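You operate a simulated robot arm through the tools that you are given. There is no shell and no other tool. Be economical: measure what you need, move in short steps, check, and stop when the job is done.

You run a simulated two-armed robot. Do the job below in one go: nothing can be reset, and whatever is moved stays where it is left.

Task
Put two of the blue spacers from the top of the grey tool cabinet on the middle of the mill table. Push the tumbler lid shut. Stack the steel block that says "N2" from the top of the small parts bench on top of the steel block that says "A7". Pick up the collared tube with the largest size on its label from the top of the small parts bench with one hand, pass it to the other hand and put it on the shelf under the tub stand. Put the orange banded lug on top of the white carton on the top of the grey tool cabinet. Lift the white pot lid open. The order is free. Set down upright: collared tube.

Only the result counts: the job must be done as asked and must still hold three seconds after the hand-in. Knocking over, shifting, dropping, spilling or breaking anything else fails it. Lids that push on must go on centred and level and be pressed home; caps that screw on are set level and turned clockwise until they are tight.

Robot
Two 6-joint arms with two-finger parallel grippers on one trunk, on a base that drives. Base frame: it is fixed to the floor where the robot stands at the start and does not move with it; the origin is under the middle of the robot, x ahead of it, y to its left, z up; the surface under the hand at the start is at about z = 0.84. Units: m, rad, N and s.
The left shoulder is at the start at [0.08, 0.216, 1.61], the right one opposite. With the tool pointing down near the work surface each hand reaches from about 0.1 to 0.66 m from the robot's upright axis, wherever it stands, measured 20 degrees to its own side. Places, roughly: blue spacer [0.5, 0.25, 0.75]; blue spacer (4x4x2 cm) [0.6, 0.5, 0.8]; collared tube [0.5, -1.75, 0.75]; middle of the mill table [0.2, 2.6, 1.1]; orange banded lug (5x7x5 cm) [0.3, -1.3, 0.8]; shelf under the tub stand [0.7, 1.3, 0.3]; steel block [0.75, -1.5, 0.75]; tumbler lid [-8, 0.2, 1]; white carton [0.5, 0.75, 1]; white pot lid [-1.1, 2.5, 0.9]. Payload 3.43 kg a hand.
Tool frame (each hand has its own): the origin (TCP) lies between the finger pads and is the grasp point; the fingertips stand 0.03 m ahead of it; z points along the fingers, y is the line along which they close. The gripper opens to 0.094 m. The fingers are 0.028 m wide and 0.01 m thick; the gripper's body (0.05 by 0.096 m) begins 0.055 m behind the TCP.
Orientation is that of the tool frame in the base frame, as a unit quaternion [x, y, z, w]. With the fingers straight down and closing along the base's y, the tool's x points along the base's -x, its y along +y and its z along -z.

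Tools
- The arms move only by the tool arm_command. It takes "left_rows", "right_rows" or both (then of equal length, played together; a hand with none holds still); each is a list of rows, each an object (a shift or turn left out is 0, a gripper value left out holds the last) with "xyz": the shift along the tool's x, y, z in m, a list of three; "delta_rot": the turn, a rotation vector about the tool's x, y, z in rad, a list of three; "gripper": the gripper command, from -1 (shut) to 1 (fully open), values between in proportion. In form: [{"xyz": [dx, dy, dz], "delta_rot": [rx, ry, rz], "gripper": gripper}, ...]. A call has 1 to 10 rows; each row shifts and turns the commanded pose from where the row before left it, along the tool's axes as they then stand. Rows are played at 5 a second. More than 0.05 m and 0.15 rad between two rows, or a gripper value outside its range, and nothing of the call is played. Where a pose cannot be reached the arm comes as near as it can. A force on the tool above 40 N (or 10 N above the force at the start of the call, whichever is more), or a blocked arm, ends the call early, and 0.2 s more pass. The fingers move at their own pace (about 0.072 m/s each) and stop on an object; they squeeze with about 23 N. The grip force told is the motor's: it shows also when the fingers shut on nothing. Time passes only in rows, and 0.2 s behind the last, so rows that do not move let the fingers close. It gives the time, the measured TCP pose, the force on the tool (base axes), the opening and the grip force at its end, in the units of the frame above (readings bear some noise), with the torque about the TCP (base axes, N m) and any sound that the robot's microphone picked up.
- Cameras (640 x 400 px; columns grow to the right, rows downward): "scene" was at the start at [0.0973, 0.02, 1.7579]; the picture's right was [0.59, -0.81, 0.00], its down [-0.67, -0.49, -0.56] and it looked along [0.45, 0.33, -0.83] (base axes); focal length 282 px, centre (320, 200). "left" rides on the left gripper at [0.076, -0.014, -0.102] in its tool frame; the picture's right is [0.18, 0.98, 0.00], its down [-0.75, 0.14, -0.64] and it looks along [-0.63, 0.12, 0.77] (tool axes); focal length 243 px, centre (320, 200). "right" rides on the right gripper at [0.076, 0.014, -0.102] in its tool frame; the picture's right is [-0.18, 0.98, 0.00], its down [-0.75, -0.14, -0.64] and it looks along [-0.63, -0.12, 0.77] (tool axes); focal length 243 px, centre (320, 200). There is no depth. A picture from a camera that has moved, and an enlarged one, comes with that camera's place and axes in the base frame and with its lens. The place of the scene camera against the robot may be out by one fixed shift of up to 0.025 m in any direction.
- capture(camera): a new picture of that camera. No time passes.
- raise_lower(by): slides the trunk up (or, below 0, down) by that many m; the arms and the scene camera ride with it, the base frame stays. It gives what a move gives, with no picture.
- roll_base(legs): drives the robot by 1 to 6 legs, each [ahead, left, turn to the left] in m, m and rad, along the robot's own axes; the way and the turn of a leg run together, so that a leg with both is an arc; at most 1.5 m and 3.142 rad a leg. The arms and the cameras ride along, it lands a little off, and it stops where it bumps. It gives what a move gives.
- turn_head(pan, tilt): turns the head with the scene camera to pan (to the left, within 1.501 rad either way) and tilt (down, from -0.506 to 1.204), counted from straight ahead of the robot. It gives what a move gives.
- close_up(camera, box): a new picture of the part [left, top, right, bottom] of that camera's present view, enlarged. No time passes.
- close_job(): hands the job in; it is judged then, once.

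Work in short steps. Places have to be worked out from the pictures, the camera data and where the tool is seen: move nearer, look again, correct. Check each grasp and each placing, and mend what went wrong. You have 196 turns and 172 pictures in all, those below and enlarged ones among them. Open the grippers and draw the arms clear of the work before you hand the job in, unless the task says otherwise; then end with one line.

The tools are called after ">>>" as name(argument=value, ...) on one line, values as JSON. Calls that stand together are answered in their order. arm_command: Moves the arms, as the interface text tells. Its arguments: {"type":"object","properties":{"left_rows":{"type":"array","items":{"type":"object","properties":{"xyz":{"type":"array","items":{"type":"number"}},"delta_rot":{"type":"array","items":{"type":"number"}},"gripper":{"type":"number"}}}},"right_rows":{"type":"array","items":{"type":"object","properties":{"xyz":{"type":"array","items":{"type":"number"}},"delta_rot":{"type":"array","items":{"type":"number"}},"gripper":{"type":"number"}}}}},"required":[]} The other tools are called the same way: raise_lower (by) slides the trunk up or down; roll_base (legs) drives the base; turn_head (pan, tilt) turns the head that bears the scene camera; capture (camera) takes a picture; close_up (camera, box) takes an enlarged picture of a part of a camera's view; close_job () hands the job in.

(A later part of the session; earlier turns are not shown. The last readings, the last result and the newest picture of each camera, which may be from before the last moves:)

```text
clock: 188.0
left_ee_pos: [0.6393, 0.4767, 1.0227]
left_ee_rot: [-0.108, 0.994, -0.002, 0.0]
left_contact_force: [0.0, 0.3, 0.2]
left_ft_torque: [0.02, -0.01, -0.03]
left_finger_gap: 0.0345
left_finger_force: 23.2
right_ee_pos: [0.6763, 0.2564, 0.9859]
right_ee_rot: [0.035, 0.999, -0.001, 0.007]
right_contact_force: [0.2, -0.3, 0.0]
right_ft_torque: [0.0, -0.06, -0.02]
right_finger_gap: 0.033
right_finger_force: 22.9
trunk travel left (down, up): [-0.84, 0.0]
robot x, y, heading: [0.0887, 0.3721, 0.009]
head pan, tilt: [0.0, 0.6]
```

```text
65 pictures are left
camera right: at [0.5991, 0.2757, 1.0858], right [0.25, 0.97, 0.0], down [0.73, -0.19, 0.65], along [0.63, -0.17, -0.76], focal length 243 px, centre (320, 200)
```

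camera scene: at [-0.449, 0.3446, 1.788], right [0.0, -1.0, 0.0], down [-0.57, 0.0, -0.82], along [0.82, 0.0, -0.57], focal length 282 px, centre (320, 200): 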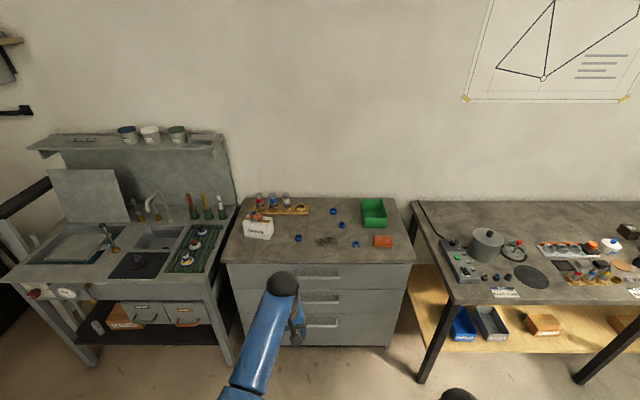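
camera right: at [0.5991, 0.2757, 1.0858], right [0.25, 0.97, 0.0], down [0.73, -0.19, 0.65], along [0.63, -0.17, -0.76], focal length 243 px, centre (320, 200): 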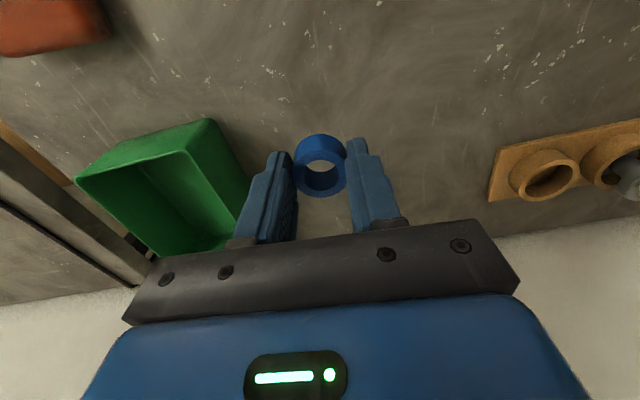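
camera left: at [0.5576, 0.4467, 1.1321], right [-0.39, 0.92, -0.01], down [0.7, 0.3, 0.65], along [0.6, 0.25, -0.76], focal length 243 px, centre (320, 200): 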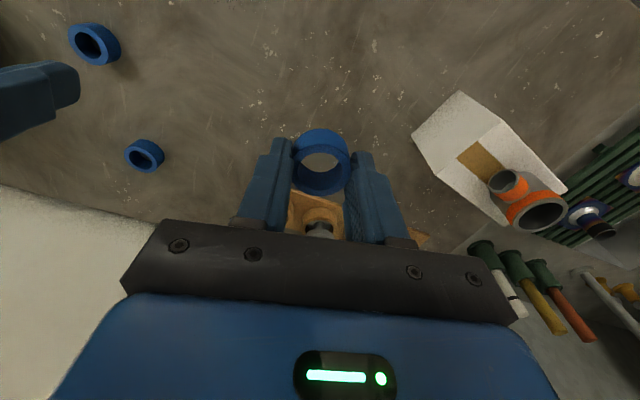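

Both spacers are held. Back off, drive left and turn to face the mill.

>>> roll_base(legs=[[-0.6, 0, 0], [0, 0.9, 0], [0, 0, 1.5]])

>>> turn_head(pan=0.0, tilt=0.4)

>>> capture(camera="scene")

```text
clock: 199.5
left_ee_pos: [-0.5883, 1.8286, 1.0228]
left_ee_rot: [0.759, -0.651, 0.002, -0.001]
left_contact_force: [0.7, 0.0, -0.3]
left_ft_torque: [0.03, 0.02, -0.02]
left_finger_gap: 0.0345
left_finger_force: 22.9
right_ee_pos: [-0.3654, 1.8525, 0.9865]
right_ee_rot: [-0.657, 0.754, 0.004, 0.004]
right_contact_force: [0.3, -0.2, -0.2]
right_ft_torque: [0.0, 0.0, 0.01]
right_finger_gap: 0.0329
right_finger_force: 22.6
trunk travel left (down, up): [-0.84, 0.0]
robot x, y, heading: [-0.5202, 1.2713, 1.518]
head pan, tilt: [0.0, 0.6]
```

```text
clock: 200.2
left_ee_pos: [-0.5886, 1.8297, 1.0227]
left_ee_rot: [0.759, -0.651, 0.002, -0.001]
left_contact_force: [-1.5, -0.2, 0.1]
left_ft_torque: [-0.01, 0.03, -0.01]
left_finger_gap: 0.0344
left_finger_force: 23.0
right_ee_pos: [-0.3667, 1.8515, 0.986]
right_ee_rot: [-0.657, 0.754, 0.005, 0.005]
right_contact_force: [-0.3, 0.7, 0.2]
right_ft_torque: [-0.04, -0.02, 0.0]
right_finger_gap: 0.0331
right_finger_force: 23.7
trunk travel left (down, up): [-0.84, 0.0]
robot x, y, heading: [-0.5194, 1.2694, 1.52]
head pan, tilt: [0.0, 0.4]
```

```text
64 pictures are left
camera scene: at [-0.5016, 1.3713, 1.8062], right [1.0, -0.05, 0.0], down [-0.02, -0.39, -0.92], along [0.05, 0.92, -0.39], focal length 282 px, centre (320, 200)
```

scene: 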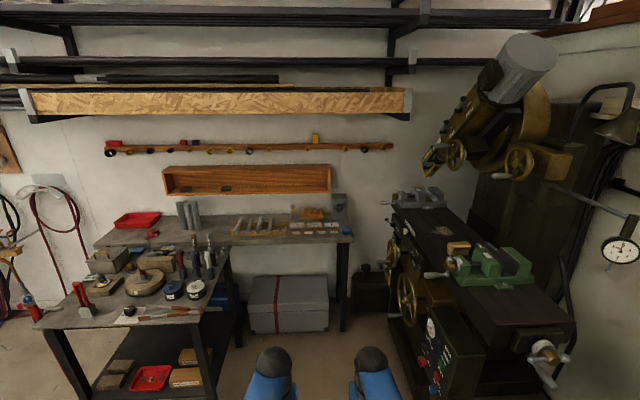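

The mill's table runs along y and its front faces -x, so I'll stand in the corridor at x≈-0.45. I enlarge the mill to judge heights and the free middle.

>>> close_up(camera="scene", box=[360, 30, 640, 400])

>>> close_up(camera="scene", box=[80, 190, 260, 330])

```text
1.08 times, centred on (500, 215) of scene (not enlarged: the box is as wide or as high as the picture)
camera zoom: at [-0.5016, 1.3713, 1.8062], right [1.0, -0.05, 0.0], down [-0.02, -0.39, -0.92], along [0.05, 0.92, -0.39], focal length 305 px, centre (125, 184)
```

zoom: 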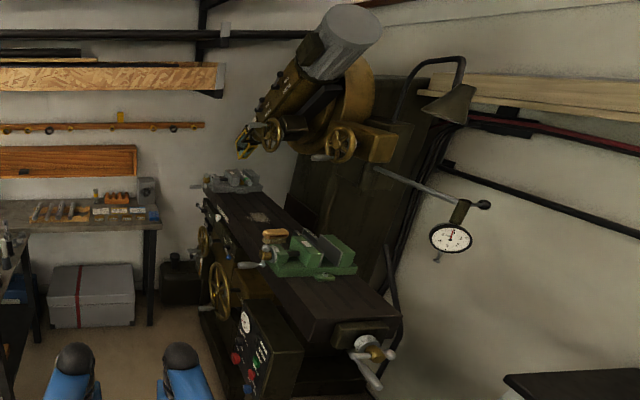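

```text
2.86 times, centred on (170, 260) of scene
camera zoom: at [-0.5016, 1.3713, 1.8062], right [1.0, -0.05, 0.0], down [-0.02, -0.39, -0.92], along [0.05, 0.92, -0.39], focal length 805 px, centre (749, 29)
```

zoom: 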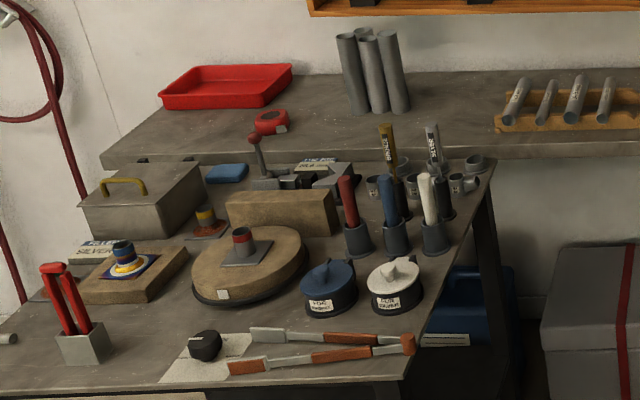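

Free middle of the mill table is ≈[0.19,2.56], z≈1.1; the white-lidded pot is on the left table. Drive up the corridor and look toward the mill.

>>> roll_base(legs=[[0.9, -0.0, 0.0]])

>>> turn_head(pan=-1.0, tilt=0.5)

>>> capture(camera="scene")

>>> turn_head(pan=0.9, tilt=0.75)

>>> capture(camera="scene")

```text
clock: 204.9
left_ee_pos: [-0.5491, 2.7293, 1.0237]
left_ee_rot: [0.761, -0.648, 0.001, -0.001]
left_contact_force: [0.3, 0.6, 0.9]
left_ft_torque: [0.03, 0.01, -0.02]
left_finger_gap: 0.0343
left_finger_force: 22.9
right_ee_pos: [-0.3255, 2.7538, 0.9875]
right_ee_rot: [-0.661, 0.751, 0.005, 0.007]
right_contact_force: [0.0, -0.2, -0.8]
right_ft_torque: [0.0, -0.03, 0.01]
right_finger_gap: 0.0328
right_finger_force: 23.2
trunk travel left (down, up): [-0.84, 0.0]
robot x, y, heading: [-0.4739, 2.1697, 1.523]
head pan, tilt: [0.0, 0.4]
```

```text
clock: 206.2
left_ee_pos: [-0.5498, 2.7293, 1.0233]
left_ee_rot: [0.762, -0.647, 0.002, -0.001]
left_contact_force: [-0.4, -0.5, 0.1]
left_ft_torque: [-0.02, -0.01, 0.0]
left_finger_gap: 0.0344
left_finger_force: 23.3
right_ee_pos: [-0.3275, 2.7538, 0.9849]
right_ee_rot: [-0.66, 0.751, 0.005, 0.005]
right_contact_force: [0.2, 0.3, 0.4]
right_ft_torque: [0.03, 0.0, 0.03]
right_finger_gap: 0.0328
right_finger_force: 22.8
trunk travel left (down, up): [-0.84, 0.0]
robot x, y, heading: [-0.474, 2.1705, 1.524]
head pan, tilt: [-1.0, 0.499]
```

```text
61 pictures are left
camera scene: at [-0.3846, 2.2249, 1.7972], right [0.5, -0.86, 0.0], down [-0.41, -0.24, -0.88], along [0.76, 0.44, -0.48], focal length 282 px, centre (320, 200)
```

scene: 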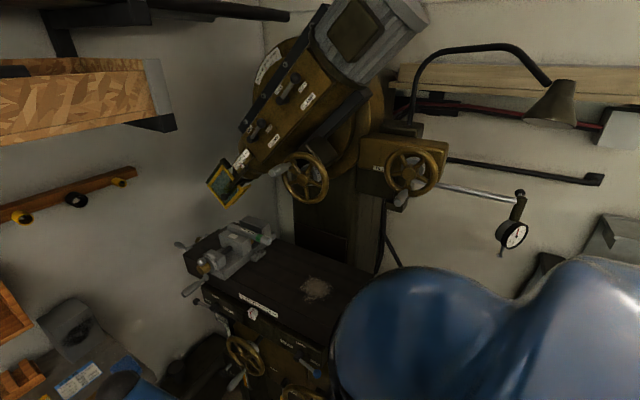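

```text
clock: 208.1
left_ee_pos: [-0.5501, 2.7287, 1.0238]
left_ee_rot: [0.762, -0.647, 0.002, -0.001]
left_contact_force: [0.5, 0.8, -1.1]
left_ft_torque: [0.04, 0.01, -0.02]
left_finger_gap: 0.0344
left_finger_force: 22.8
right_ee_pos: [-0.3268, 2.7536, 0.9848]
right_ee_rot: [-0.661, 0.751, 0.005, 0.005]
right_contact_force: [0.9, -0.9, -0.7]
right_ft_torque: [0.03, -0.02, -0.04]
right_finger_gap: 0.0328
right_finger_force: 22.9
trunk travel left (down, up): [-0.84, 0.0]
robot x, y, heading: [-0.4733, 2.1692, 1.528]
head pan, tilt: [0.901, 0.75]
```

```text
60 pictures are left
camera scene: at [-0.5258, 2.2339, 1.7752], right [0.66, 0.76, 0.0], down [0.51, -0.45, -0.73], along [-0.55, 0.48, -0.68], focal length 282 px, centre (320, 200)
```

scene: 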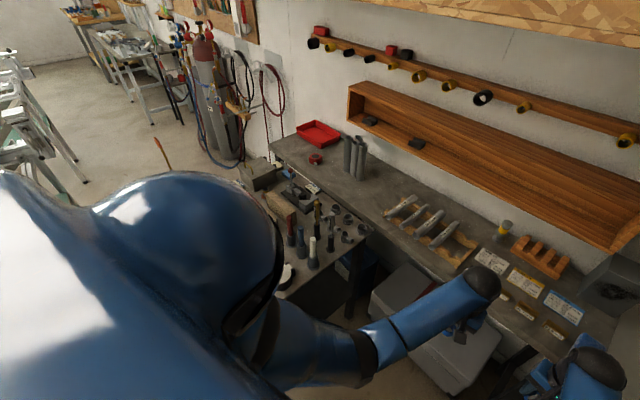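

Middle patch triangulates to ≈[0.165,2.55], table z≈1.14. Hands must go in high, so I back south into free space, raise/extend both hands, then turn to face the mill side (+x).

>>> roll_base(legs=[[-0.85, 0.05, 0.0]])

>>> arm_command(left_rows=[{"xyz": [-0.03, 0, -0.03]}, {"xyz": [-0.03, 0, -0.04]}, {"xyz": [-0.03, 0, -0.04]}, {"xyz": [-0.03, 0, -0.04]}, {"xyz": [-0.03, 0, -0.04]}, {"xyz": [-0.02, 0, -0.04]}, {"xyz": [0, 0, -0.04]}, {}], right_rows=[{"xyz": [-0.03, 0, -0.03]}, {"xyz": [-0.03, 0, -0.04]}, {"xyz": [-0.03, 0, -0.04]}, {"xyz": [-0.03, 0, -0.04]}, {"xyz": [-0.03, 0, -0.04]}, {"xyz": [0, 0, -0.04]}, {"xyz": [0, 0, -0.04]}, {"xyz": [0, 0, -0.03]}])

>>> roll_base(legs=[[0, 0, -1.52]])

>>> turn_head(pan=0.8, tilt=0.4)

>>> capture(camera="scene")

```text
clock: 212.7
left_ee_pos: [-0.639, 1.872, 1.0218]
left_ee_rot: [0.766, -0.642, 0.003, -0.001]
left_contact_force: [-0.4, 0.1, -0.3]
left_ft_torque: [0.01, -0.01, -0.01]
left_finger_gap: 0.0341
left_finger_force: 23.3
right_ee_pos: [-0.417, 1.9005, 0.9844]
right_ee_rot: [-0.666, 0.746, 0.004, 0.005]
right_contact_force: [0.0, -0.3, 0.3]
right_ft_torque: [0.0, -0.02, -0.02]
right_finger_gap: 0.0331
right_finger_force: 22.9
trunk travel left (down, up): [-0.84, 0.0]
robot x, y, heading: [-0.5561, 1.3108, 1.543]
head pan, tilt: [0.901, 0.75]
```

```text
clock: 214.4
left_ee_pos: [-0.6679, 2.0417, 1.2904]
left_ee_rot: [0.767, -0.642, 0.001, -0.001]
left_contact_force: [0.4, 0.2, -0.5]
left_ft_torque: [-0.03, 0.02, 0.01]
left_finger_gap: 0.0343
left_finger_force: 23.1
left hand out of reach, approached as far as the arm can: row 7
right_ee_pos: [-0.4028, 2.0413, 1.2886]
right_ee_rot: [-0.665, 0.746, 0.005, 0.006]
right_contact_force: [-0.7, -0.7, -0.8]
right_ft_torque: [0.02, -0.03, 0.0]
right_finger_gap: 0.0327
right_finger_force: 23.0
trunk travel left (down, up): [-0.84, 0.0]
robot x, y, heading: [-0.5556, 1.3114, 1.543]
head pan, tilt: [0.901, 0.75]
```

```text
clock: 218.6
left_ee_pos: [0.1648, 1.4652, 1.291]
left_ee_rot: [-0.114, 0.993, -0.002, -0.002]
left_contact_force: [-0.1, 0.5, -0.2]
left_ft_torque: [-0.03, 0.01, 0.01]
left_finger_gap: 0.0344
left_finger_force: 22.7
right_ee_pos: [0.1805, 1.1996, 1.2887]
right_ee_rot: [0.03, 1.0, -0.001, 0.007]
right_contact_force: [0.4, -0.3, -0.5]
right_ft_torque: [-0.03, 0.04, 0.03]
right_finger_gap: 0.0329
right_finger_force: 22.6
trunk travel left (down, up): [-0.84, 0.0]
robot x, y, heading: [-0.5533, 1.3113, 0.025]
head pan, tilt: [0.901, 0.75]
```

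```text
clock: 219.4
left_ee_pos: [0.165, 1.466, 1.29]
left_ee_rot: [-0.115, 0.993, -0.002, -0.001]
left_contact_force: [-0.6, -0.4, -0.3]
left_ft_torque: [0.01, 0.0, 0.0]
left_finger_gap: 0.0342
left_finger_force: 23.1
right_ee_pos: [0.1815, 1.199, 1.2879]
right_ee_rot: [0.03, 1.0, 0.0, 0.007]
right_contact_force: [-0.8, -0.3, 0.0]
right_ft_torque: [-0.01, -0.01, -0.03]
right_finger_gap: 0.0329
right_finger_force: 23.5
trunk travel left (down, up): [-0.84, 0.0]
robot x, y, heading: [-0.556, 1.3122, 0.024]
head pan, tilt: [0.799, 0.4]
```

```text
59 pictures are left
camera scene: at [-0.4525, 1.3609, 1.8062], right [0.73, -0.68, 0.0], down [-0.27, -0.29, -0.92], along [0.63, 0.68, -0.39], focal length 282 px, centre (320, 200)
```

scene: 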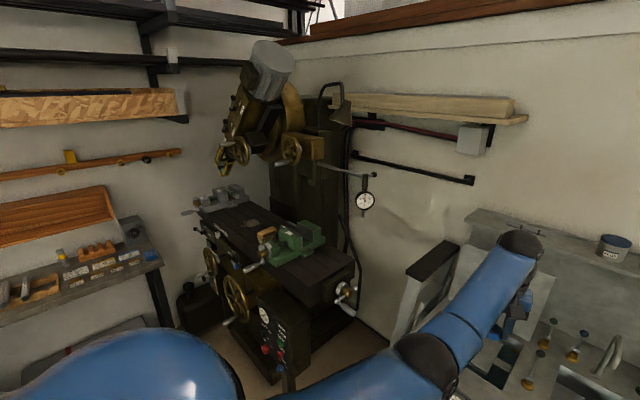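

Head and spindle are over the far half; the green vise must be passed with margin. Raise/extend both hands a bit more, shifting the robot to x≈-0.65.

>>> arm_command(left_rows=[{"xyz": [-0.03, 0, -0.02]}, {"xyz": [-0.02, -0.01, -0.03]}, {"xyz": [0, -0.01, -0.03]}, {}], right_rows=[{"xyz": [-0.03, 0, -0.02]}, {"xyz": [-0.02, 0, -0.03]}, {"xyz": [0, 0, -0.03]}, {}])

>>> roll_base(legs=[[-0.1, 0.55, -0.024]])

>>> capture(camera="scene")

>>> capture(camera="left")

```text
clock: 220.4
left_ee_pos: [0.1959, 1.4595, 1.3674]
left_ee_rot: [-0.114, 0.993, -0.002, -0.001]
left_contact_force: [0.3, -0.5, -0.1]
left_ft_torque: [-0.01, -0.01, 0.0]
left_finger_gap: 0.0342
left_finger_force: 22.8
left hand out of reach, approached as far as the arm can: row 2, 3
right_ee_pos: [0.2078, 1.1946, 1.3651]
right_ee_rot: [0.03, 1.0, 0.0, 0.007]
right_contact_force: [0.2, -0.5, -1.0]
right_ft_torque: [-0.01, -0.06, 0.03]
right_finger_gap: 0.0327
right_finger_force: 22.8
right hand out of reach, approached as far as the arm can: row 2
trunk travel left (down, up): [-0.84, 0.0]
robot x, y, heading: [-0.555, 1.3148, 0.025]
head pan, tilt: [0.799, 0.4]
```

```text
clock: 223.6
left_ee_pos: [0.0918, 1.9932, 1.367]
left_ee_rot: [-0.104, 0.995, -0.002, -0.001]
left_contact_force: [0.2, 0.5, -0.3]
left_ft_torque: [-0.01, 0.01, -0.01]
left_finger_gap: 0.0342
left_finger_force: 23.5
right_ee_pos: [0.0954, 1.727, 1.3641]
right_ee_rot: [0.04, 0.999, 0.0, 0.006]
right_contact_force: [-0.3, -0.8, -0.2]
right_ft_torque: [0.0, 0.01, -0.05]
right_finger_gap: 0.0329
right_finger_force: 22.9
trunk travel left (down, up): [-0.84, 0.0]
robot x, y, heading: [-0.6664, 1.8619, 0.006]
head pan, tilt: [0.799, 0.4]
```

```text
58 pictures are left
camera scene: at [-0.5598, 1.9072, 1.8064], right [0.72, -0.69, 0.0], down [-0.27, -0.28, -0.92], along [0.64, 0.66, -0.39], focal length 282 px, centre (320, 200)
```

scene: 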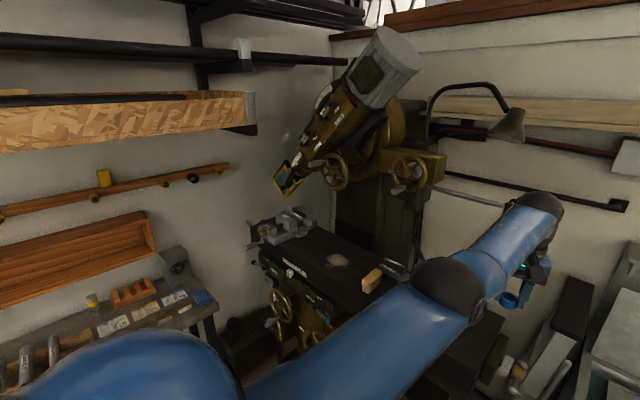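

```text
57 pictures are left
camera left: at [0.0196, 1.9637, 1.4712], right [-0.38, 0.92, 0.0], down [0.71, 0.3, 0.64], along [0.59, 0.25, -0.77], focal length 243 px, centre (320, 200)
```

left: 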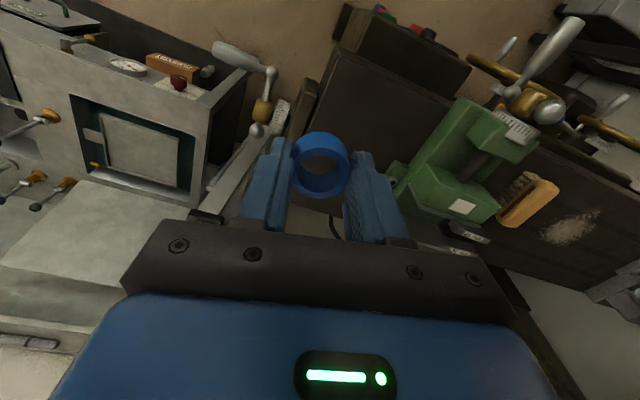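

Handwheels of the head hang at ≈[0.17,2.58,1.50] and [0.27,2.34,1.54], so I'll set both spacers at y≈2.48 between them, entering from the front edge low. Left hand first: drive north 0.47.

>>> roll_base(legs=[[-0.035, 0.47, 0]])

>>> capture(camera="left")

>>> turn_head(pan=0.35, tilt=0.4)

>>> capture(camera="scene")

```text
clock: 226.4
left_ee_pos: [0.0463, 2.4643, 1.3712]
left_ee_rot: [-0.121, 0.993, -0.001, 0.002]
left_contact_force: [0.0, -0.3, 0.3]
left_ft_torque: [0.02, -0.03, 0.02]
left_finger_gap: 0.0343
left_finger_force: 23.2
right_ee_pos: [0.0606, 2.1982, 1.3691]
right_ee_rot: [0.023, 1.0, 0.001, 0.01]
right_contact_force: [-1.3, -0.2, 0.5]
right_ft_torque: [-0.04, -0.07, -0.01]
right_finger_gap: 0.0324
right_finger_force: 23.0
trunk travel left (down, up): [-0.84, 0.0]
robot x, y, heading: [-0.6977, 2.3087, 0.039]
head pan, tilt: [0.799, 0.4]
```

```text
56 pictures are left
camera left: at [-0.0241, 2.4319, 1.4753], right [-0.42, 0.91, 0.0], down [0.69, 0.32, 0.64], along [0.59, 0.27, -0.76], focal length 243 px, centre (320, 200)
```

left: 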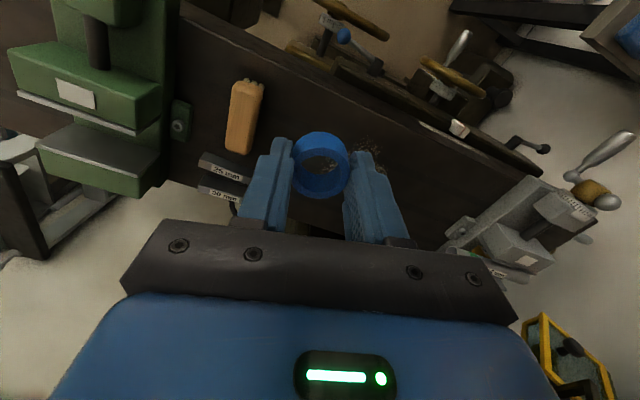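

```text
clock: 227.3
left_ee_pos: [0.0544, 2.4698, 1.3657]
left_ee_rot: [-0.121, 0.993, -0.003, -0.001]
left_contact_force: [-0.1, 0.7, -0.8]
left_ft_torque: [-0.02, 0.03, -0.04]
left_finger_gap: 0.034
left_finger_force: 22.8
right_ee_pos: [0.0679, 2.2039, 1.3639]
right_ee_rot: [0.023, 1.0, -0.002, 0.007]
right_contact_force: [-0.6, -0.1, 0.2]
right_ft_torque: [-0.04, 0.01, -0.01]
right_finger_gap: 0.0326
right_finger_force: 23.0
trunk travel left (down, up): [-0.84, 0.0]
robot x, y, heading: [-0.702, 2.3134, 0.037]
head pan, tilt: [0.351, 0.4]
```

```text
55 pictures are left
camera scene: at [-0.57, 2.3277, 1.806], right [0.38, -0.92, 0.0], down [-0.36, -0.15, -0.92], along [0.85, 0.35, -0.39], focal length 282 px, centre (320, 200)
```

scene: 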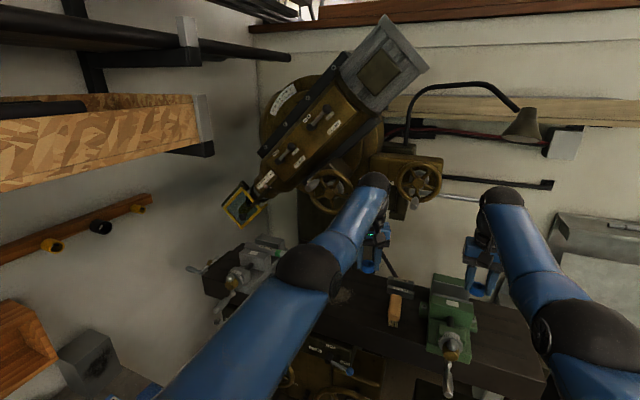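

Left hand is over the front edge (x≈0.05), clear of the wheels. Lower it to z≈1.22 and look.

>>> arm_command(left_rows=[{"xyz": [0, 0, 0.04]}, {"xyz": [0, 0, 0.04]}, {"xyz": [0, 0, 0.04]}, {"xyz": [0, 0, 0.025]}, {}])

>>> capture(camera="left")

>>> capture(camera="scene")

```text
clock: 228.5
left_ee_pos: [0.0489, 2.4684, 1.2233]
left_ee_rot: [-0.121, 0.993, -0.001, 0.0]
left_contact_force: [-0.1, 0.1, -0.1]
left_ft_torque: [0.05, 0.03, -0.05]
left_finger_gap: 0.034
left_finger_force: 22.9
right_ee_pos: [0.0659, 2.2014, 1.366]
right_ee_rot: [0.022, 1.0, -0.001, 0.008]
right_contact_force: [1.2, 0.0, 0.1]
right_ft_torque: [0.04, 0.0, -0.01]
right_finger_gap: 0.0325
right_finger_force: 23.4
trunk travel left (down, up): [-0.84, 0.0]
robot x, y, heading: [-0.6992, 2.3094, 0.035]
head pan, tilt: [0.351, 0.4]
```

```text
54 pictures are left
camera left: at [-0.0213, 2.4356, 1.326], right [-0.42, 0.91, 0.0], down [0.7, 0.32, 0.64], along [0.58, 0.26, -0.77], focal length 243 px, centre (320, 200)
```

left: 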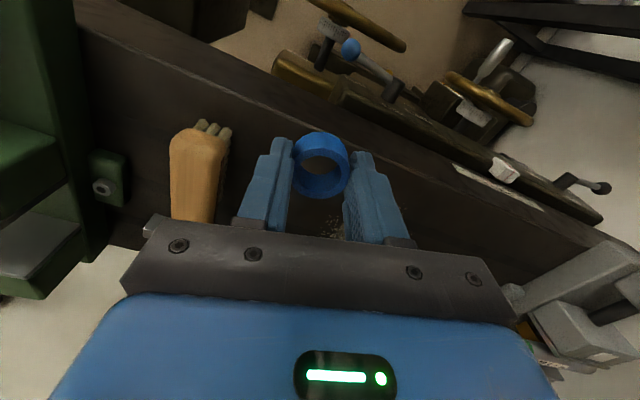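

```text
53 pictures are left
camera scene: at [-0.5732, 2.325, 1.8064], right [0.38, -0.93, 0.0], down [-0.36, -0.15, -0.92], along [0.85, 0.35, -0.39], focal length 282 px, centre (320, 200)
```

scene: 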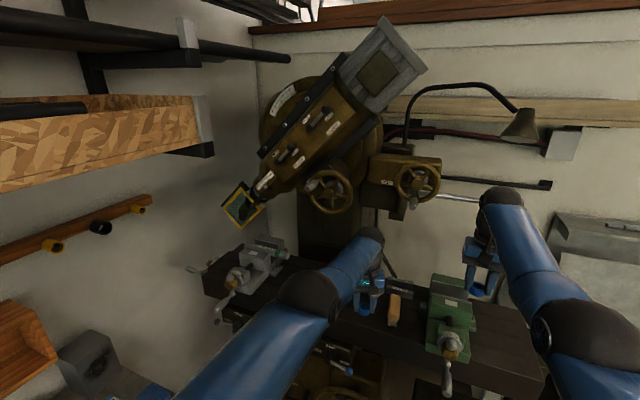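

Clear. Creep forward 0.1 with the base so the left spacer comes over the table centre.

>>> roll_base(legs=[[0.1, 0.0, -0.0]])

>>> arm_command(left_rows=[{"xyz": [-0.02, 0.005, 0.01]}, {"xyz": [-0.015, 0.005, 0.01]}, {}])

>>> capture(camera="left")

>>> close_up(camera="scene", box=[260, 140, 500, 290])

```text
clock: 229.7
left_ee_pos: [0.1371, 2.4711, 1.2312]
left_ee_rot: [-0.121, 0.993, -0.003, 0.006]
left_contact_force: [-1.6, -0.4, 1.2]
left_ft_torque: [-0.05, -0.05, -0.01]
left_finger_gap: 0.0341
left_finger_force: 22.9
right_ee_pos: [0.152, 2.2062, 1.3748]
right_ee_rot: [0.022, 1.0, 0.0, 0.014]
right_contact_force: [-0.7, -0.3, 0.6]
right_ft_torque: [0.0, -0.11, 0.0]
right_finger_gap: 0.0326
right_finger_force: 23.0
trunk travel left (down, up): [-0.84, 0.0]
robot x, y, heading: [-0.5991, 2.3147, 0.035]
head pan, tilt: [0.351, 0.4]
```

```text
clock: 230.5
left_ee_pos: [0.1399, 2.4819, 1.2217]
left_ee_rot: [-0.121, 0.993, -0.002, 0.004]
left_contact_force: [-0.6, 0.9, 0.3]
left_ft_torque: [0.03, -0.03, 0.02]
left_finger_gap: 0.0343
left_finger_force: 22.9
left hand out of reach, approached as far as the arm can: row 1, 2
right_ee_pos: [0.1576, 2.2053, 1.3724]
right_ee_rot: [0.023, 1.0, -0.001, 0.012]
right_contact_force: [0.3, 0.0, -0.5]
right_ft_torque: [-0.01, -0.06, 0.02]
right_finger_gap: 0.0325
right_finger_force: 22.8
trunk travel left (down, up): [-0.84, 0.0]
robot x, y, heading: [-0.5992, 2.3171, 0.04]
head pan, tilt: [0.351, 0.4]
```

```text
52 pictures are left
camera left: at [0.0699, 2.449, 1.3241], right [-0.41, 0.91, -0.01], down [0.69, 0.32, 0.65], along [0.59, 0.26, -0.76], focal length 243 px, centre (320, 200)
```

left: 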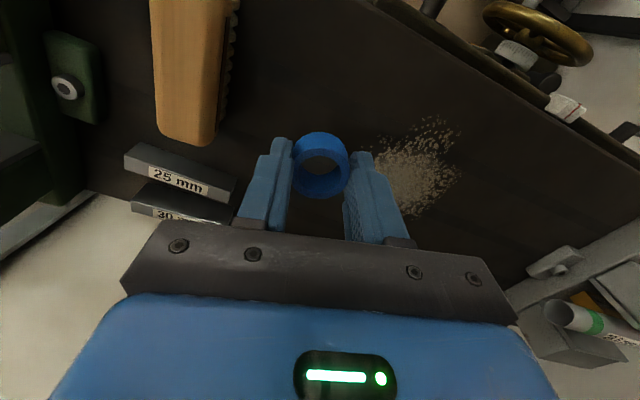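

```text
2.67 times, centred on (380, 215) of scene
camera zoom: at [-0.484, 2.3289, 1.8071], right [0.38, -0.93, 0.0], down [-0.35, -0.15, -0.92], along [0.85, 0.35, -0.38], focal length 752 px, centre (160, 160)
```

zoom: 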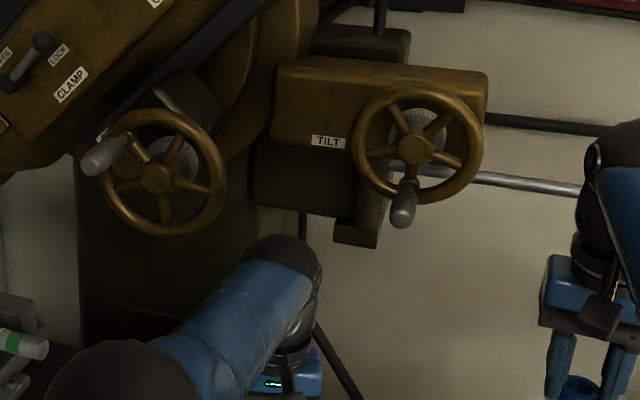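

Patch (table middle) is ≈[0.145,2.575]; I want to be closer to it. Descend to z≈1.192 first (staying below the handwheel), then shift north 4.5 cm.

>>> arm_command(left_rows=[{"xyz": [0, 0, 0.015]}, {"xyz": [0, 0, 0.014]}, {"xyz": [0.005, 0.022, 0]}, {"xyz": [0.005, 0.022, 0]}, {}])

>>> capture(camera="left")

```text
clock: 231.7
left_ee_pos: [0.1458, 2.5208, 1.1827]
left_ee_rot: [-0.122, 0.993, -0.002, -0.001]
left_contact_force: [0.5, -0.3, 0.3]
left_ft_torque: [0.01, 0.02, -0.02]
left_finger_gap: 0.0338
left_finger_force: 23.2
left hand out of reach, approached as far as the arm can: row 2, 3, 4
right_ee_pos: [0.1672, 2.2056, 1.3662]
right_ee_rot: [0.023, 1.0, 0.001, 0.008]
right_contact_force: [0.2, 0.2, -1.0]
right_ft_torque: [-0.01, 0.0, -0.01]
right_finger_gap: 0.0322
right_finger_force: 23.3
trunk travel left (down, up): [-0.84, 0.0]
robot x, y, heading: [-0.6031, 2.3114, 0.038]
head pan, tilt: [0.351, 0.4]
```

```text
50 pictures are left
camera left: at [0.0758, 2.489, 1.287], right [-0.42, 0.91, 0.0], down [0.7, 0.32, 0.64], along [0.58, 0.26, -0.77], focal length 243 px, centre (320, 200)
```

left: 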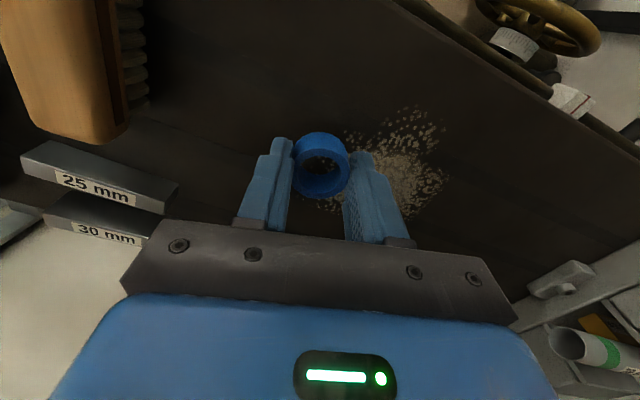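

Good spot, 5 cm from the patch centre. Lower to contact.

>>> arm_command(left_rows=[{"xyz": [0, 0, 0.003]}, {"xyz": [0, 0, 0.003]}, {"xyz": [0, 0, 0.003]}, {"xyz": [0, 0, 0.003]}, {"xyz": [0, 0, 0.003]}, {"xyz": [0, 0, 0.003]}, {}])

```text
clock: 233.3
left_ee_pos: [0.1427, 2.5211, 1.1656]
left_ee_rot: [-0.121, 0.993, -0.002, 0.001]
left_contact_force: [0.5, -0.2, -0.3]
left_ft_torque: [-0.01, 0.02, -0.01]
left_finger_gap: 0.0343
left_finger_force: 23.1
right_ee_pos: [0.1653, 2.2066, 1.3666]
right_ee_rot: [0.023, 1.0, 0.0, 0.008]
right_contact_force: [-0.5, 0.5, -0.8]
right_ft_torque: [0.01, 0.0, 0.0]
right_finger_gap: 0.0326
right_finger_force: 23.0
trunk travel left (down, up): [-0.84, 0.0]
robot x, y, heading: [-0.5988, 2.3151, 0.037]
head pan, tilt: [0.351, 0.4]
```

>>> arm_command(left_rows=[{"xyz": [0, 0, 0.003]}, {"xyz": [0, 0, 0.003]}, {"xyz": [0, 0, 0.003]}, {"xyz": [0, 0, 0.003]}, {"xyz": [0, 0, 0.003]}, {"xyz": [0, 0, 0.003]}, {}])

>>> capture(camera="left")

```text
clock: 234.9
left_ee_pos: [0.1395, 2.5216, 1.1528]
left_ee_rot: [-0.121, 0.993, -0.002, 0.004]
left_contact_force: [6.0, 1.2, 18.8]
left_ft_torque: [0.08, -0.2, 0.01]
left_finger_gap: 0.0346
left_finger_force: 23.3
left hand out of reach, approached as far as the arm can: row 4
right_ee_pos: [0.1627, 2.2048, 1.3685]
right_ee_rot: [0.023, 1.0, 0.0, 0.009]
right_contact_force: [-0.5, 0.4, -0.1]
right_ft_torque: [0.0, 0.01, 0.0]
right_finger_gap: 0.0325
right_finger_force: 23.0
trunk travel left (down, up): [-0.84, 0.0]
robot x, y, heading: [-0.6001, 2.3155, 0.038]
head pan, tilt: [0.351, 0.4]
```

```text
49 pictures are left
camera left: at [0.0686, 2.4892, 1.2556], right [-0.41, 0.91, -0.01], down [0.69, 0.32, 0.65], along [0.59, 0.26, -0.76], focal length 243 px, centre (320, 200)
```

left: 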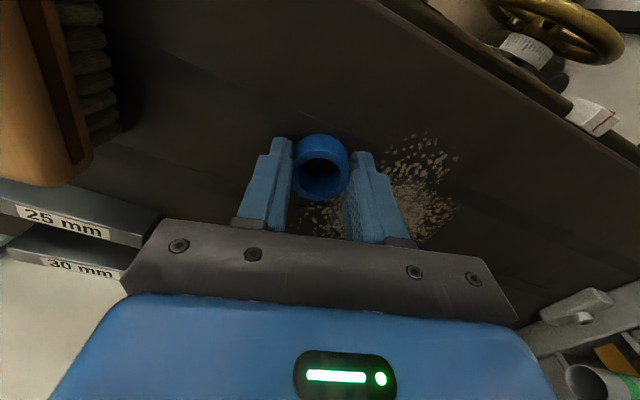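

Contact at TCP 1.153 (table ≈1.12). Release, lift slightly, and retract west.

>>> arm_command(left_rows=[{"xyz": [0, 0, -0.001]}, {"gripper": -0.1}, {"gripper": 0.1}, {"gripper": 0.1}, {"xyz": [0, 0, -0.02]}, {"xyz": [0, 0, -0.015]}, {}])

>>> capture(camera="left")

```text
clock: 236.5
left_ee_pos: [0.1405, 2.5199, 1.1846]
left_ee_rot: [-0.122, 0.993, -0.002, 0.001]
left_contact_force: [-0.5, -0.4, 0.0]
left_ft_torque: [0.02, -0.03, 0.0]
left_finger_gap: 0.0518
left_finger_force: 0.1
right_ee_pos: [0.1651, 2.2056, 1.3669]
right_ee_rot: [0.023, 1.0, 0.0, 0.01]
right_contact_force: [0.5, -0.8, -0.1]
right_ft_torque: [-0.02, -0.01, 0.01]
right_finger_gap: 0.0325
right_finger_force: 23.0
trunk travel left (down, up): [-0.84, 0.0]
robot x, y, heading: [-0.6003, 2.3129, 0.037]
head pan, tilt: [0.351, 0.4]
```

```text
48 pictures are left
camera left: at [0.0701, 2.4883, 1.2892], right [-0.41, 0.91, 0.0], down [0.7, 0.32, 0.64], along [0.58, 0.26, -0.77], focal length 243 px, centre (320, 200)
```

left: 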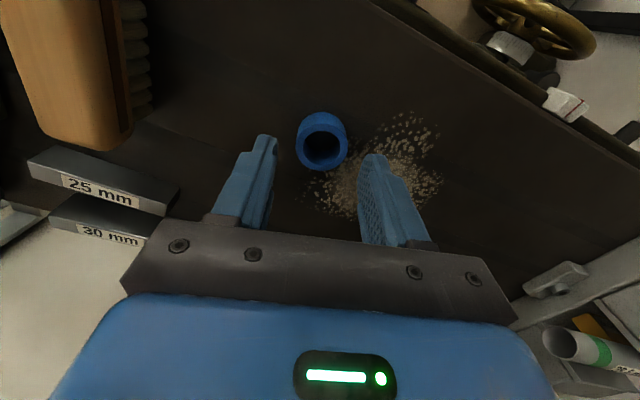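

First spacer is down. Back off 0.1, then tuck the left hand west and low.

>>> roll_base(legs=[[-0.1, 0, 0]])

>>> arm_command(left_rows=[{"xyz": [0.04, 0, 0]}, {"xyz": [0.04, 0, 0.01]}, {"xyz": [0.04, 0, 0.02]}, {"xyz": [0.04, 0, 0.03]}, {"xyz": [0.04, 0, 0.03]}, {"xyz": [0.03, 0, 0.03]}, {"xyz": [0.03, 0, 0.03]}, {}])

>>> turn_head(pan=0.2, tilt=0.6)

>>> capture(camera="scene")

```text
clock: 237.6
left_ee_pos: [0.0541, 2.5167, 1.1755]
left_ee_rot: [-0.12, 0.993, -0.001, -0.005]
left_contact_force: [1.1, 0.2, -0.1]
left_ft_torque: [0.03, 0.07, 0.0]
left_finger_gap: 0.0517
left_finger_force: 0.0
right_ee_pos: [0.0822, 2.2028, 1.3581]
right_ee_rot: [0.023, 1.0, -0.001, 0.004]
right_contact_force: [1.8, 0.3, -0.5]
right_ft_torque: [0.04, 0.06, 0.01]
right_finger_gap: 0.0325
right_finger_force: 23.0
trunk travel left (down, up): [-0.84, 0.0]
robot x, y, heading: [-0.6986, 2.3147, 0.036]
head pan, tilt: [0.351, 0.4]
```

```text
clock: 239.4
left_ee_pos: [-0.2042, 2.4523, 1.0278]
left_ee_rot: [-0.121, 0.993, -0.002, 0.001]
left_contact_force: [0.3, 0.4, -0.3]
left_ft_torque: [-0.03, 0.0, 0.03]
left_finger_gap: 0.0515
left_finger_force: 0.1
left hand out of reach, approached as far as the arm can: row 3
right_ee_pos: [0.067, 2.2026, 1.3688]
right_ee_rot: [0.023, 1.0, -0.001, 0.01]
right_contact_force: [0.2, 0.2, 0.2]
right_ft_torque: [-0.05, -0.01, 0.0]
right_finger_gap: 0.0324
right_finger_force: 22.7
trunk travel left (down, up): [-0.84, 0.0]
robot x, y, heading: [-0.6972, 2.3122, 0.04]
head pan, tilt: [0.351, 0.4]
```

```text
clock: 240.1
left_ee_pos: [-0.2031, 2.4532, 1.0277]
left_ee_rot: [-0.121, 0.993, -0.002, 0.0]
left_contact_force: [-0.1, 0.3, -0.1]
left_ft_torque: [0.0, 0.01, -0.03]
left_finger_gap: 0.0519
left_finger_force: 0.0
right_ee_pos: [0.0663, 2.2033, 1.3678]
right_ee_rot: [0.024, 1.0, 0.0, 0.008]
right_contact_force: [0.1, 0.8, -0.8]
right_ft_torque: [-0.02, -0.01, -0.02]
right_finger_gap: 0.0324
right_finger_force: 23.2
trunk travel left (down, up): [-0.84, 0.0]
robot x, y, heading: [-0.6968, 2.3126, 0.037]
head pan, tilt: [0.201, 0.6]
```

```text
47 pictures are left
camera scene: at [-0.572, 2.3122, 1.7881], right [0.24, -0.97, 0.0], down [-0.55, -0.13, -0.83], along [0.8, 0.2, -0.56], focal length 282 px, centre (320, 200)
```

scene: 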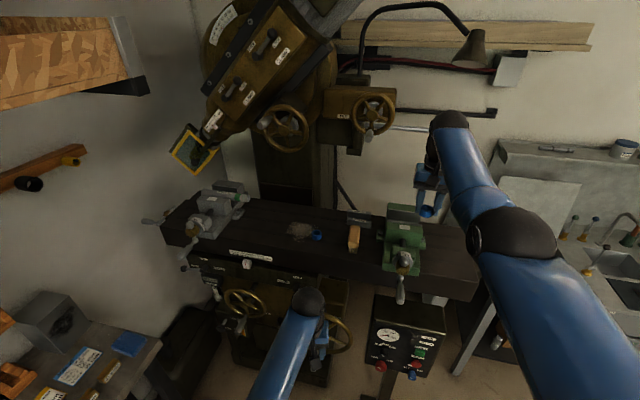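

First spacer sits at the middle by the patch. Now the right one: drive north 0.22, shift the right hand 9 cm left, then descend at the front edge.

>>> roll_base(legs=[[0.0, 0.22, -0.03]])

>>> arm_command(right_rows=[{"xyz": [0, 0.04, 0.0]}, {"xyz": [0, 0.04, 0.02]}, {"xyz": [0, 0.0, 0.04]}, {"xyz": [0, 0, 0.04]}, {"xyz": [0, 0, 0.04]}, {"xyz": [0, 0, 0.03]}, {}])

>>> capture(camera="right")

>>> capture(camera="scene")

```text
clock: 241.4
left_ee_pos: [-0.2104, 2.5518, 1.0283]
left_ee_rot: [-0.175, 0.984, 0.0, 0.002]
left_contact_force: [-0.6, 0.0, 0.9]
left_ft_torque: [0.05, -0.04, 0.0]
left_finger_gap: 0.052
left_finger_force: 0.0
right_ee_pos: [0.0856, 2.3298, 1.3676]
right_ee_rot: [-0.031, 0.999, 0.002, 0.008]
right_contact_force: [0.1, -1.5, -0.8]
right_ft_torque: [0.05, 0.01, 0.0]
right_finger_gap: 0.0325
right_finger_force: 23.0
trunk travel left (down, up): [-0.84, 0.0]
robot x, y, heading: [-0.6817, 2.3607, 0.144]
head pan, tilt: [0.201, 0.6]
stopped in leg 1: the robot was blocked; the commanded pose is now the measured one
```

```text
clock: 243.0
left_ee_pos: [-0.209, 2.5563, 1.0275]
left_ee_rot: [-0.175, 0.984, -0.002, -0.001]
left_contact_force: [0.0, -0.8, -0.1]
left_ft_torque: [0.0, 0.0, 0.0]
left_finger_gap: 0.0519
left_finger_force: 0.1
right_ee_pos: [0.0582, 2.407, 1.1949]
right_ee_rot: [-0.032, 0.999, 0.0, 0.008]
right_contact_force: [0.5, 0.7, -0.1]
right_ft_torque: [-0.01, -0.03, 0.02]
right_finger_gap: 0.0323
right_finger_force: 23.3
right hand out of reach, approached as far as the arm can: row 1, 2, 5
trunk travel left (down, up): [-0.84, 0.0]
robot x, y, heading: [-0.681, 2.361, 0.148]
head pan, tilt: [0.201, 0.6]
```

```text
46 pictures are left
camera right: at [-0.0212, 2.416, 1.295], right [0.12, 0.99, 0.0], down [0.75, -0.09, 0.66], along [0.65, -0.08, -0.76], focal length 243 px, centre (320, 200)
```

right: 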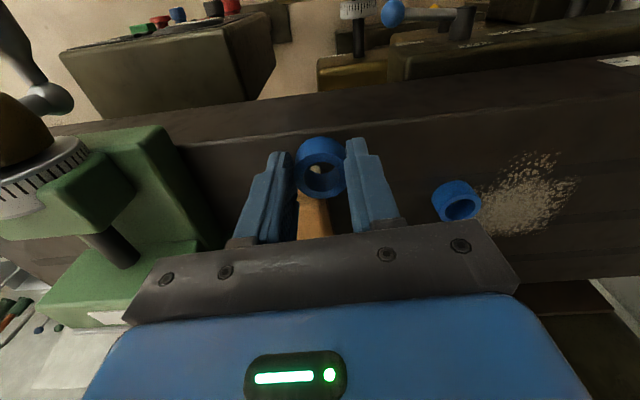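

```text
45 pictures are left
camera scene: at [-0.563, 2.375, 1.788], right [0.34, -0.94, 0.0], down [-0.53, -0.19, -0.82], along [0.78, 0.28, -0.57], focal length 282 px, centre (320, 200)
```

scene: 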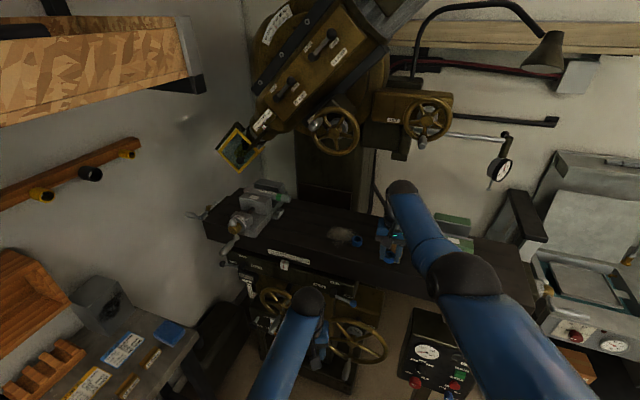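

The base got blocked at y≈2.36. I lift the right hand clear of the brush and look at the left side to see what's touching.

>>> arm_command(right_rows=[{"xyz": [0, 0, -0.04]}, {"xyz": [0, 0, -0.03]}, {}])

>>> turn_head(pan=1.3, tilt=0.9)

>>> capture(camera="scene")

```text
clock: 243.8
left_ee_pos: [-0.2102, 2.5573, 1.0271]
left_ee_rot: [-0.176, 0.984, -0.002, 0.001]
left_contact_force: [0.1, -0.3, 0.5]
left_ft_torque: [-0.01, 0.02, -0.02]
left_finger_gap: 0.0517
left_finger_force: 0.0
right_ee_pos: [0.0561, 2.4091, 1.265]
right_ee_rot: [-0.032, 0.999, 0.0, 0.007]
right_contact_force: [0.4, -0.6, 0.0]
right_ft_torque: [0.02, -0.04, 0.02]
right_finger_gap: 0.0324
right_finger_force: 23.2
trunk travel left (down, up): [-0.84, 0.0]
robot x, y, heading: [-0.685, 2.362, 0.149]
head pan, tilt: [0.201, 0.6]
```

```text
clock: 245.2
left_ee_pos: [-0.2101, 2.5572, 1.0272]
left_ee_rot: [-0.176, 0.984, -0.001, 0.001]
left_contact_force: [-0.9, 0.0, -0.6]
left_ft_torque: [-0.01, 0.04, 0.02]
left_finger_gap: 0.0516
left_finger_force: 0.1
right_ee_pos: [0.0567, 2.4103, 1.2662]
right_ee_rot: [-0.031, 0.999, 0.0, 0.009]
right_contact_force: [-0.7, -0.7, -0.5]
right_ft_torque: [-0.04, 0.0, 0.01]
right_finger_gap: 0.0323
right_finger_force: 22.7
trunk travel left (down, up): [-0.84, 0.0]
robot x, y, heading: [-0.6811, 2.3626, 0.151]
head pan, tilt: [1.3, 0.901]
```

```text
44 pictures are left
camera scene: at [-0.6372, 2.4204, 1.7633], right [0.99, -0.12, 0.0], down [-0.1, -0.78, -0.62], along [0.08, 0.62, -0.78], focal length 282 px, centre (320, 200)
```

scene: 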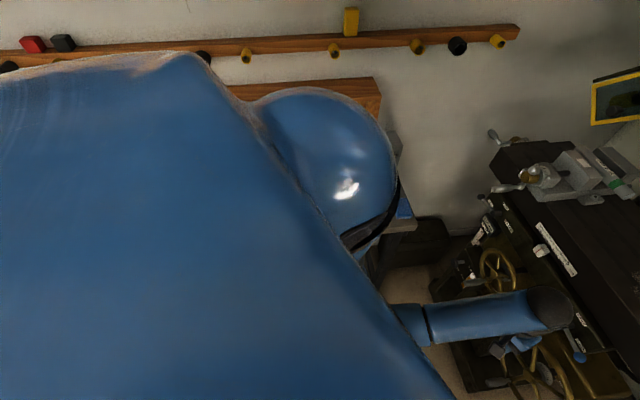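

Contact was on the west (table) side; I move slightly east, then north, keeping the hand between the wheels.

>>> roll_base(legs=[[0.06, -0.01, 0]])

>>> roll_base(legs=[[0.013, 0.085, 0]])

>>> capture(camera="right")

```text
clock: 246.1
left_ee_pos: [-0.1615, 2.5551, 1.0327]
left_ee_rot: [-0.175, 0.985, -0.002, 0.005]
left_contact_force: [-1.3, 0.5, 0.7]
left_ft_torque: [-0.02, -0.1, 0.04]
left_finger_gap: 0.0515
left_finger_force: 0.0
right_ee_pos: [0.1031, 2.4064, 1.2732]
right_ee_rot: [-0.031, 0.999, 0.001, 0.014]
right_contact_force: [-1.3, 0.1, 0.3]
right_ft_torque: [0.02, -0.1, -0.01]
right_finger_gap: 0.0323
right_finger_force: 22.8
trunk travel left (down, up): [-0.84, 0.0]
robot x, y, heading: [-0.6253, 2.3646, 0.149]
head pan, tilt: [1.3, 0.901]
```

```text
clock: 247.2
left_ee_pos: [-0.1488, 2.6309, 1.0277]
left_ee_rot: [-0.175, 0.985, 0.003, 0.0]
left_contact_force: [0.8, -1.3, 1.0]
left_ft_torque: [0.07, 0.04, 0.03]
left_finger_gap: 0.052
left_finger_force: 0.0
right_ee_pos: [0.1183, 2.48, 1.264]
right_ee_rot: [-0.031, 0.999, 0.004, 0.007]
right_contact_force: [0.7, -0.9, -0.4]
right_ft_torque: [0.09, 0.03, 0.03]
right_finger_gap: 0.0321
right_finger_force: 23.1
trunk travel left (down, up): [-0.84, 0.0]
robot x, y, heading: [-0.6249, 2.4469, 0.149]
head pan, tilt: [1.3, 0.901]
```

```text
43 pictures are left
camera right: at [0.0402, 2.4887, 1.3635], right [0.12, 0.99, 0.01], down [0.75, -0.1, 0.65], along [0.65, -0.07, -0.76], focal length 243 px, centre (320, 200)
```

right: 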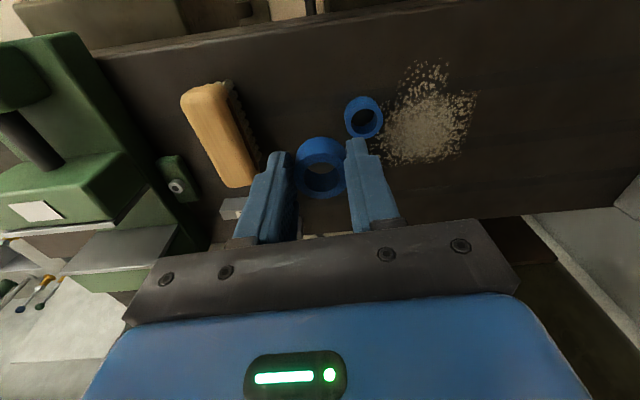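

No block now. Lower to z≈1.195 (above the first spacer's top), then creep forward 8 cm.

>>> arm_command(right_rows=[{"xyz": [0, 0, 0.03]}, {"xyz": [0, 0, 0.025]}, {"xyz": [0, 0.004, 0.014]}, {}])

>>> roll_base(legs=[[0.08, 0, 0]])

>>> arm_command(right_rows=[{}, {}, {}])

>>> capture(camera="right")

```text
clock: 248.2
left_ee_pos: [-0.1509, 2.6436, 1.0274]
left_ee_rot: [-0.175, 0.985, -0.002, 0.0]
left_contact_force: [0.4, 0.5, 0.6]
left_ft_torque: [-0.02, 0.03, -0.04]
left_finger_gap: 0.0518
left_finger_force: 0.1
right_ee_pos: [0.1135, 2.4981, 1.1967]
right_ee_rot: [-0.031, 0.999, -0.002, 0.009]
right_contact_force: [0.5, 0.0, 0.2]
right_ft_torque: [-0.01, -0.01, 0.0]
right_finger_gap: 0.0324
right_finger_force: 22.9
right hand out of reach, approached as far as the arm can: row 3
trunk travel left (down, up): [-0.84, 0.0]
robot x, y, heading: [-0.6263, 2.4491, 0.147]
head pan, tilt: [1.3, 0.901]
```

```text
clock: 249.3
left_ee_pos: [-0.0863, 2.6504, 1.0334]
left_ee_rot: [-0.175, 0.985, -0.001, 0.006]
left_contact_force: [-0.8, 0.7, 0.7]
left_ft_torque: [0.02, -0.05, -0.01]
left_finger_gap: 0.0517
left_finger_force: 0.1
right_ee_pos: [0.1777, 2.5043, 1.2063]
right_ee_rot: [-0.03, 0.999, 0.001, 0.015]
right_contact_force: [-1.6, 0.5, 0.2]
right_ft_torque: [0.04, -0.13, 0.0]
right_finger_gap: 0.0321
right_finger_force: 23.0
trunk travel left (down, up): [-0.84, 0.0]
robot x, y, heading: [-0.5516, 2.4603, 0.146]
head pan, tilt: [1.3, 0.901]
```

```text
clock: 250.1
left_ee_pos: [-0.0788, 2.6504, 1.0284]
left_ee_rot: [-0.174, 0.985, -0.002, 0.002]
left_contact_force: [-1.2, 0.0, 0.1]
left_ft_torque: [-0.01, -0.02, -0.06]
left_finger_gap: 0.0519
left_finger_force: 0.1
right_ee_pos: [0.1842, 2.5049, 1.2]
right_ee_rot: [-0.03, 0.999, 0.001, 0.01]
right_contact_force: [-0.6, -0.4, -0.3]
right_ft_torque: [0.02, -0.04, 0.01]
right_finger_gap: 0.0326
right_finger_force: 22.9
trunk travel left (down, up): [-0.84, 0.0]
robot x, y, heading: [-0.5526, 2.4573, 0.145]
head pan, tilt: [1.3, 0.901]
```

```text
42 pictures are left
camera right: at [0.1054, 2.5151, 1.2997], right [0.12, 0.99, 0.0], down [0.75, -0.09, 0.66], along [0.65, -0.08, -0.75], focal length 243 px, centre (320, 200)
```

right: 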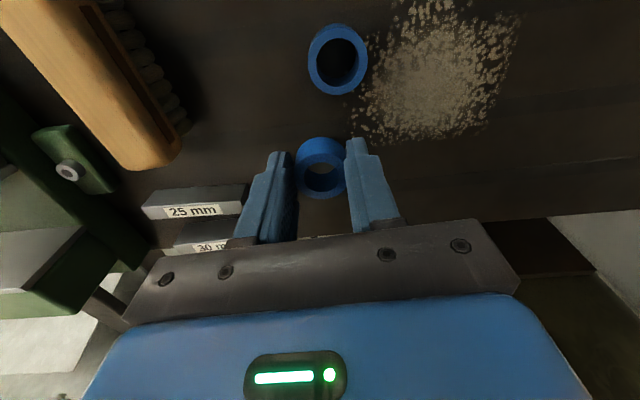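

Positions fine: first spacer at [0.137,2.521], this one at [0.184,2.505]. Move 12 mm farther and lower to contact.

>>> arm_command(right_rows=[{"xyz": [-0.012, 0, 0.01]}, {"xyz": [0, 0, 0.012]}, {"xyz": [0, 0, 0.01]}, {"xyz": [0, 0, 0.006]}, {"xyz": [0, 0, 0.003]}, {"xyz": [0, 0, 0.003]}, {"xyz": [0, 0, 0.003]}, {}])

>>> capture(camera="right")

```text
clock: 251.9
left_ee_pos: [-0.0745, 2.6511, 1.026]
left_ee_rot: [-0.175, 0.985, -0.001, 0.0]
left_contact_force: [-0.4, -0.5, 0.7]
left_ft_torque: [-0.03, 0.0, -0.06]
left_finger_gap: 0.0518
left_finger_force: 0.1
right_ee_pos: [0.186, 2.5024, 1.1604]
right_ee_rot: [-0.03, 1.0, -0.002, 0.007]
right_contact_force: [0.0, 0.0, -0.3]
right_ft_torque: [-0.01, -0.01, -0.02]
right_finger_gap: 0.0324
right_finger_force: 23.3
right hand out of reach, approached as far as the arm can: row 1, 2, 6
trunk travel left (down, up): [-0.84, 0.0]
robot x, y, heading: [-0.5476, 2.4577, 0.15]
head pan, tilt: [1.3, 0.901]
```

```text
41 pictures are left
camera right: at [0.107, 2.5123, 1.2601], right [0.12, 0.99, 0.0], down [0.75, -0.09, 0.65], along [0.65, -0.08, -0.76], focal length 243 px, centre (320, 200)
```

right: 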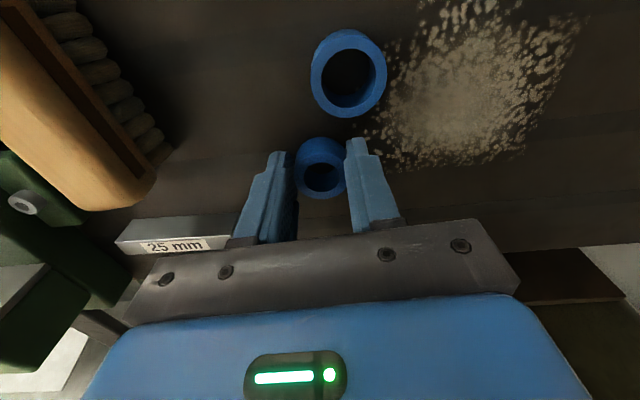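

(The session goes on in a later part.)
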